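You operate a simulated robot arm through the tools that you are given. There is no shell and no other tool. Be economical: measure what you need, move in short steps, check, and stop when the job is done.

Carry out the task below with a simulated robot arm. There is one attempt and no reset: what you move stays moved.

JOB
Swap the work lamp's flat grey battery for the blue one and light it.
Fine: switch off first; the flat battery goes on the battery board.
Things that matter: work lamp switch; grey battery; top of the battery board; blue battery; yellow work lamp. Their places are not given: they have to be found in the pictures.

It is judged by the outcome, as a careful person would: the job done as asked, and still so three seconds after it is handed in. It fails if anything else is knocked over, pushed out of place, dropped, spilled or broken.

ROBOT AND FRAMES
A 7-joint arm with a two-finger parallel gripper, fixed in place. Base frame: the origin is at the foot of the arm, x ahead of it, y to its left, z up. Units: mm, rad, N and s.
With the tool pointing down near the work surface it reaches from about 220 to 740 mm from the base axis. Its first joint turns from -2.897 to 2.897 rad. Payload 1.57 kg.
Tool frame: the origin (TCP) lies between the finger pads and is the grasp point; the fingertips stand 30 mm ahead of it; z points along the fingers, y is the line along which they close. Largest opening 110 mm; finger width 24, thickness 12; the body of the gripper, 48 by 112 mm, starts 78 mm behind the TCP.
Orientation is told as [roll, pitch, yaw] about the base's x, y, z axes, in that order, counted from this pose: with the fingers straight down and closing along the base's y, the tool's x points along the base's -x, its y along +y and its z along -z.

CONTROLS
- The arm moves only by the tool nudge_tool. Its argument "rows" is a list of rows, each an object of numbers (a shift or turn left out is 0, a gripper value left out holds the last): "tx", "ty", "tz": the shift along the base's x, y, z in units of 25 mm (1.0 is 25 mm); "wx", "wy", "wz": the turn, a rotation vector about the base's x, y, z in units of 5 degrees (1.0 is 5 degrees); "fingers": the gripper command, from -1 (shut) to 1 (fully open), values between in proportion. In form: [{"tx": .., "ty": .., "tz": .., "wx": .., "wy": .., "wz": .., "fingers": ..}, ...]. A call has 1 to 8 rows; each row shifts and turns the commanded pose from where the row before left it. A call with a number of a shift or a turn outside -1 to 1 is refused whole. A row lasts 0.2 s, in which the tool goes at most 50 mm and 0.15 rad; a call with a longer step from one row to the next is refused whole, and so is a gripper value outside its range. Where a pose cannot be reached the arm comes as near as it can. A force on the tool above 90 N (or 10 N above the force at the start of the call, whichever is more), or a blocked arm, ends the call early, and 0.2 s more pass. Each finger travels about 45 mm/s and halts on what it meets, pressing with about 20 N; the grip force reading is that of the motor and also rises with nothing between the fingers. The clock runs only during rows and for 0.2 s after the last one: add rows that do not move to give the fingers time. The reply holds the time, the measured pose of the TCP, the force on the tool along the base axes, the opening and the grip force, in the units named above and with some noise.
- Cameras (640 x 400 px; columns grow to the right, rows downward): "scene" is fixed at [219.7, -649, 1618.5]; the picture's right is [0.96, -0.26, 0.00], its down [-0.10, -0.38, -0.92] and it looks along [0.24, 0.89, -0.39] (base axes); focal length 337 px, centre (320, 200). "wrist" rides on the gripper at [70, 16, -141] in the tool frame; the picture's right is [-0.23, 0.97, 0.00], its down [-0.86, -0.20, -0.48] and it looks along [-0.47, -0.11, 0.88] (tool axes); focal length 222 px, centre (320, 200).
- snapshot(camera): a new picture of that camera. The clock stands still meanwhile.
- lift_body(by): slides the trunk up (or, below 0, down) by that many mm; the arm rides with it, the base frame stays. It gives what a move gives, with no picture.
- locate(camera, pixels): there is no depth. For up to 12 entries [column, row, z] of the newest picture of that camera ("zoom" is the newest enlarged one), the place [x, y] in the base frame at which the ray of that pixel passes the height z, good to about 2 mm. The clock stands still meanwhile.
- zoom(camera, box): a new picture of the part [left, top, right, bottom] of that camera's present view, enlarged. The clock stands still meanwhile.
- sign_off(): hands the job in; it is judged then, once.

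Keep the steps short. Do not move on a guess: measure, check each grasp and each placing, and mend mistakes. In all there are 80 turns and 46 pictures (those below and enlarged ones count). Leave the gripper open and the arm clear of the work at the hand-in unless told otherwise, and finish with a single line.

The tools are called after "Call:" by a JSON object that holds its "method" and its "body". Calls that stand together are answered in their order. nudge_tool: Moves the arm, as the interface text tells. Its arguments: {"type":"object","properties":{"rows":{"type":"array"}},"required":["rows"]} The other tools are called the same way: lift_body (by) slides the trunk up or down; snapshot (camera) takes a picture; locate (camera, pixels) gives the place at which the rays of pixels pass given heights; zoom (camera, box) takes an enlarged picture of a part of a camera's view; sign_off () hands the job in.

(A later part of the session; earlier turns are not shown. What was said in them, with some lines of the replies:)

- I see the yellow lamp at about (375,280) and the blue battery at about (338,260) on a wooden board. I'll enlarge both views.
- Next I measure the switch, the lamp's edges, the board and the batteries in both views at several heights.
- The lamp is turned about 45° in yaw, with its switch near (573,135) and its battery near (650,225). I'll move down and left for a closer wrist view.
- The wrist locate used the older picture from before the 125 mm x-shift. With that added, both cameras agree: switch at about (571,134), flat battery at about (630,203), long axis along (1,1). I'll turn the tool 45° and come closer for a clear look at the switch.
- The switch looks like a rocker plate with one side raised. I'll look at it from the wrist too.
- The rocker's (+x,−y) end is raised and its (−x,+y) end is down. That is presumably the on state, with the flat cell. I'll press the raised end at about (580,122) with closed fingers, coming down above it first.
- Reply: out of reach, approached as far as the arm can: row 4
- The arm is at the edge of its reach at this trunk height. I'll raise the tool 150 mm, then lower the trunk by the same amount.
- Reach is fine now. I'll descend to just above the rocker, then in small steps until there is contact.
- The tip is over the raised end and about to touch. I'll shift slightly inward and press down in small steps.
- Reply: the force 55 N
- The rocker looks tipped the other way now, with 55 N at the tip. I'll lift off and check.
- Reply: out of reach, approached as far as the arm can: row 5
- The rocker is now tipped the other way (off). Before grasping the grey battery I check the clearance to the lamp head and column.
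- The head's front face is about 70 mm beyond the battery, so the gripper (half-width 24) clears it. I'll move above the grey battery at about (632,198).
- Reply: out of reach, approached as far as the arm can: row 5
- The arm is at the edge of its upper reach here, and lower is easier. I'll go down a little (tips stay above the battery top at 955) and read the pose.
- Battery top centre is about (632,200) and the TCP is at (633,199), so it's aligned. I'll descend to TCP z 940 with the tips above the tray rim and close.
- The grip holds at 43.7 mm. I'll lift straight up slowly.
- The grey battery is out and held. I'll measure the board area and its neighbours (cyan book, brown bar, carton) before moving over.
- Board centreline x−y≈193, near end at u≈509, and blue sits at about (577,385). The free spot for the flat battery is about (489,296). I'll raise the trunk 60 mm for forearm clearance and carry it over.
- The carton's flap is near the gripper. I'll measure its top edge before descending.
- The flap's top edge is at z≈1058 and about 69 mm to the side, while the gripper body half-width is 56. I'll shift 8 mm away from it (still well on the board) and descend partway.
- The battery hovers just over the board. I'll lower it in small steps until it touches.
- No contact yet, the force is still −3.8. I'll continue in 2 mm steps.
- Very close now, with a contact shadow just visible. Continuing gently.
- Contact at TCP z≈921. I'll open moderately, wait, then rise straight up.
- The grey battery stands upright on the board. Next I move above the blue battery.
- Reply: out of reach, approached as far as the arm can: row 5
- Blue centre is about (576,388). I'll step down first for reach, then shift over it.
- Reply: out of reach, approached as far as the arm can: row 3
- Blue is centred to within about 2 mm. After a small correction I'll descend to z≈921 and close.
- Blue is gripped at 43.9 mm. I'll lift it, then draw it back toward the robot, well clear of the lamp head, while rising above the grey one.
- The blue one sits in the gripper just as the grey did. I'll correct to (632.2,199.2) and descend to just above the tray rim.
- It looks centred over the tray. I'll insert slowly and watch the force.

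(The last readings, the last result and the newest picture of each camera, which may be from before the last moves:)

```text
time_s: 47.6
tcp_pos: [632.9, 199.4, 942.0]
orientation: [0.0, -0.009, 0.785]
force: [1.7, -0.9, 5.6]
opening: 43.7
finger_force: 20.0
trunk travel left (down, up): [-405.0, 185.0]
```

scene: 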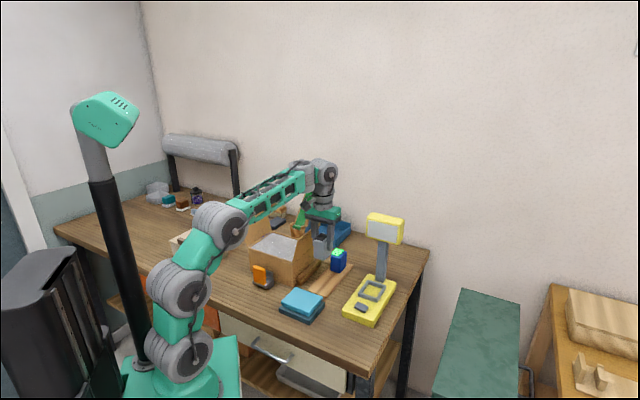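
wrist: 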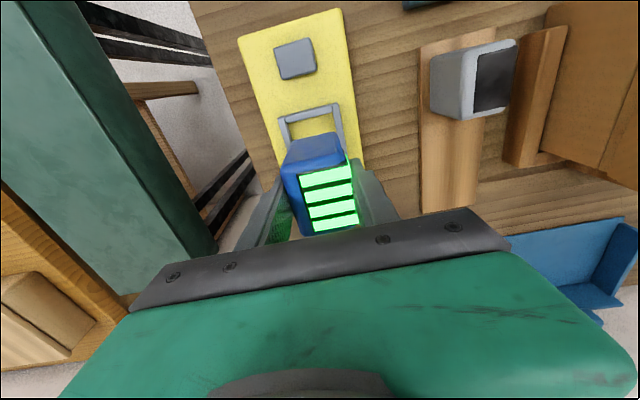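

It has seated at the expected height (z≈941). One more light push, then release and rise.

Call:
{"method": "nudge_tool", "body": {"rows": [{"tz": -0.06}, {}, {"fingers": 0.3}, {}, {}, {"tz": 0.6}, {"tz": 0.9}, {"tz": 0.9}]}}

Call:
{"method": "zoom", "body": {"camera": "scene", "box": [325, 205, 415, 325]}}

```text
time_s: 49.4
tcp_pos: [631.7, 198.7, 1000.5]
orientation: [0.0, -0.006, 0.783]
force: [-0.2, 0.0, -0.6]
opening: 71.6
finger_force: 0.0
trunk travel left (down, up): [-405.0, 185.0]
```

```text
3.33 times, centred on (370, 265) of scene
```

zoom: 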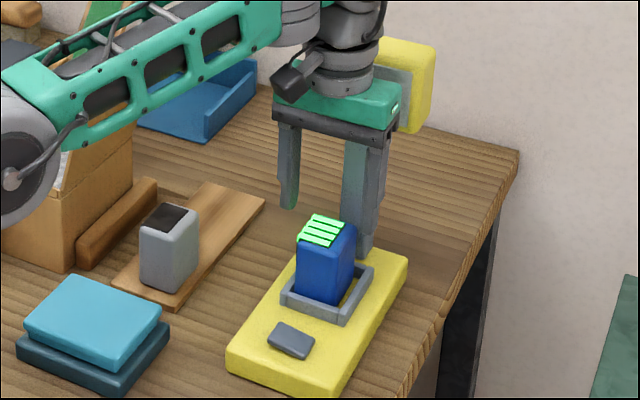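

The blue battery is seated and upright. Next I move over the rocker's now-raised (−x,+y) end at about (562,141) and close the fingers.

Call:
{"method": "nudge_tool", "body": {"rows": [{"tz": 0.4}, {"tx": -0.93, "ty": -0.763}, {"tx": -0.93, "ty": -0.763}, {"tx": -0.93, "ty": -0.763}, {"fingers": -1}, {}, {}, {}]}}

Call:
{"method": "nudge_tool", "body": {"rows": [{"tz": -0.9}, {"tz": -0.9}, {"tz": -0.8}, {"tz": -0.6}, {}]}}

Call:
{"method": "zoom", "body": {"camera": "scene", "box": [340, 275, 400, 330]}}

```text
time_s: 51.2
tcp_pos: [562.4, 140.9, 1009.6]
orientation: [0.001, -0.006, 0.786]
force: [-0.3, -0.4, 0.5]
opening: 0.0
finger_force: 9.6
trunk travel left (down, up): [-405.0, 185.0]
```

```text
time_s: 52.4
tcp_pos: [561.9, 142.2, 929.3]
orientation: [0.001, -0.006, 0.785]
force: [0.7, -0.8, 0.2]
opening: 0.1
finger_force: 19.9
trunk travel left (down, up): [-405.0, 185.0]
```

```text
7.27 times, centred on (370, 302) of scene
```

zoom: 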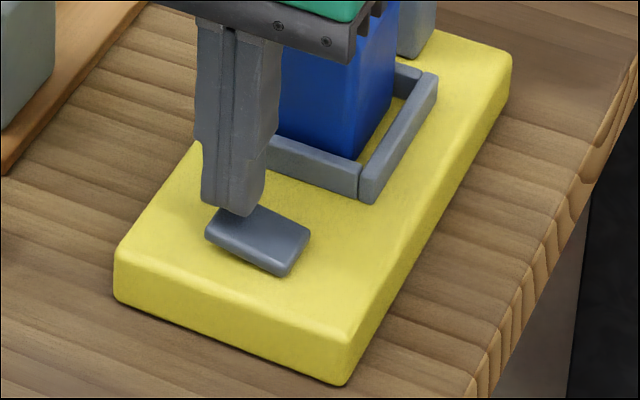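

The tip is above the raised end. I'll press down in small steps as before.

Call:
{"method": "nudge_tool", "body": {"rows": [{"tz": -0.2}, {"tz": -0.15}, {"tz": -0.1}, {"tz": -0.1}, {"tz": -0.1}, {"tz": -0.1}, {}]}}

Call:
{"method": "zoom", "body": {"camera": "scene", "box": [330, 205, 420, 330]}}

```text
time_s: 54.0
tcp_pos: [563.5, 140.1, 919.9]
orientation: [-0.009, -0.022, 0.783]
force: [7.4, -4.8, 54.7]
opening: 0.0
finger_force: 20.0
out of reach, approached as far as the arm can: row 3
trunk travel left (down, up): [-405.0, 185.0]
```

```text
3.20 times, centred on (375, 268) of scene
```

zoom: 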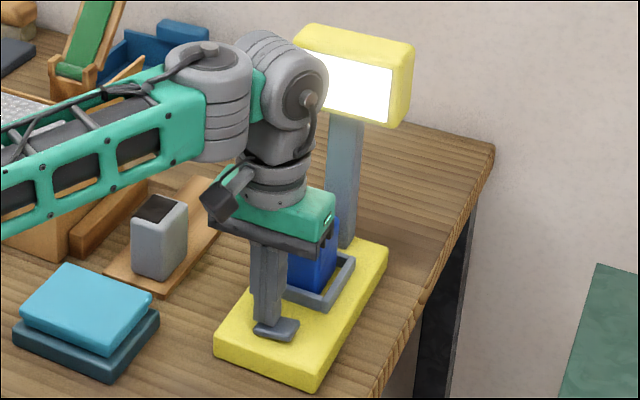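

The lamp is lit. I'll lift off, back away toward the robot and open the gripper.

Call:
{"method": "nudge_tool", "body": {"rows": [{"tz": 0.5}, {"tz": 1}, {"tz": 1}, {"tz": 1, "tx": -0.6, "ty": -0.6}, {"tz": 0.6, "tx": -0.8, "ty": -0.8}, {"tx": -0.8, "ty": -0.8, "fingers": 1}, {"tx": -0.6, "ty": -0.6}, {}]}}

Call:
{"method": "nudge_tool", "body": {"rows": [{"tz": 0.8}, {"tz": 0.8}, {}, {}, {}, {}]}}

Call:
{"method": "snapshot", "body": {"camera": "scene"}}

Call:
{"method": "zoom", "body": {"camera": "scene", "box": [300, 205, 420, 330]}}

```text
time_s: 55.8
tcp_pos: [492.1, 71.5, 1014.1]
orientation: [0.002, -0.005, 0.785]
force: [-0.4, -1.1, 0.2]
opening: 67.9
finger_force: 0.0
trunk travel left (down, up): [-405.0, 185.0]
```

```text
time_s: 57.2
tcp_pos: [492.2, 71.4, 1053.5]
orientation: [-0.001, -0.006, 0.786]
force: [-0.2, 0.4, -0.3]
opening: 109.9
finger_force: 0.0
trunk travel left (down, up): [-405.0, 185.0]
```

```text
5 pictures are left
```

scene: 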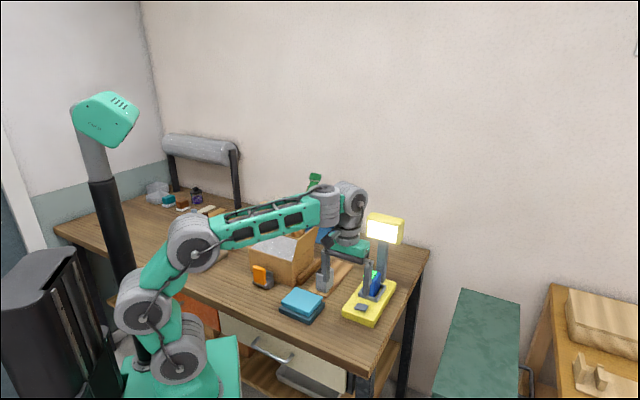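

```text
3.20 times, centred on (360, 268) of scene
```

zoom: 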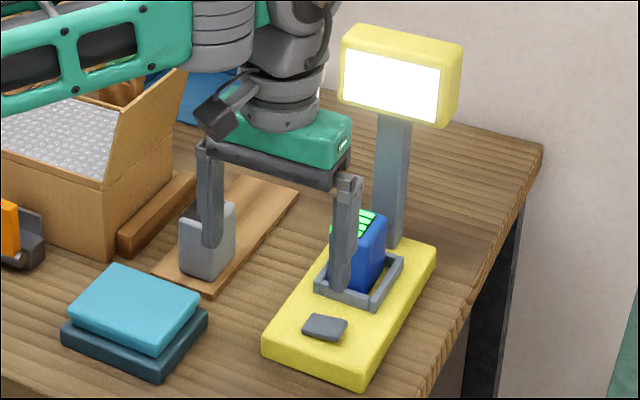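

The lamp stays lit with the blue battery seated, the grey one stands on the board, and the gripper is open and clear. Handing in.

Call:
{"method": "sign_off", "body": {}}

```text
The job is handed in.
```

The work lamp is lit on the blue battery, the flat grey battery stands on the battery board, and the gripper is open with the arm clear.
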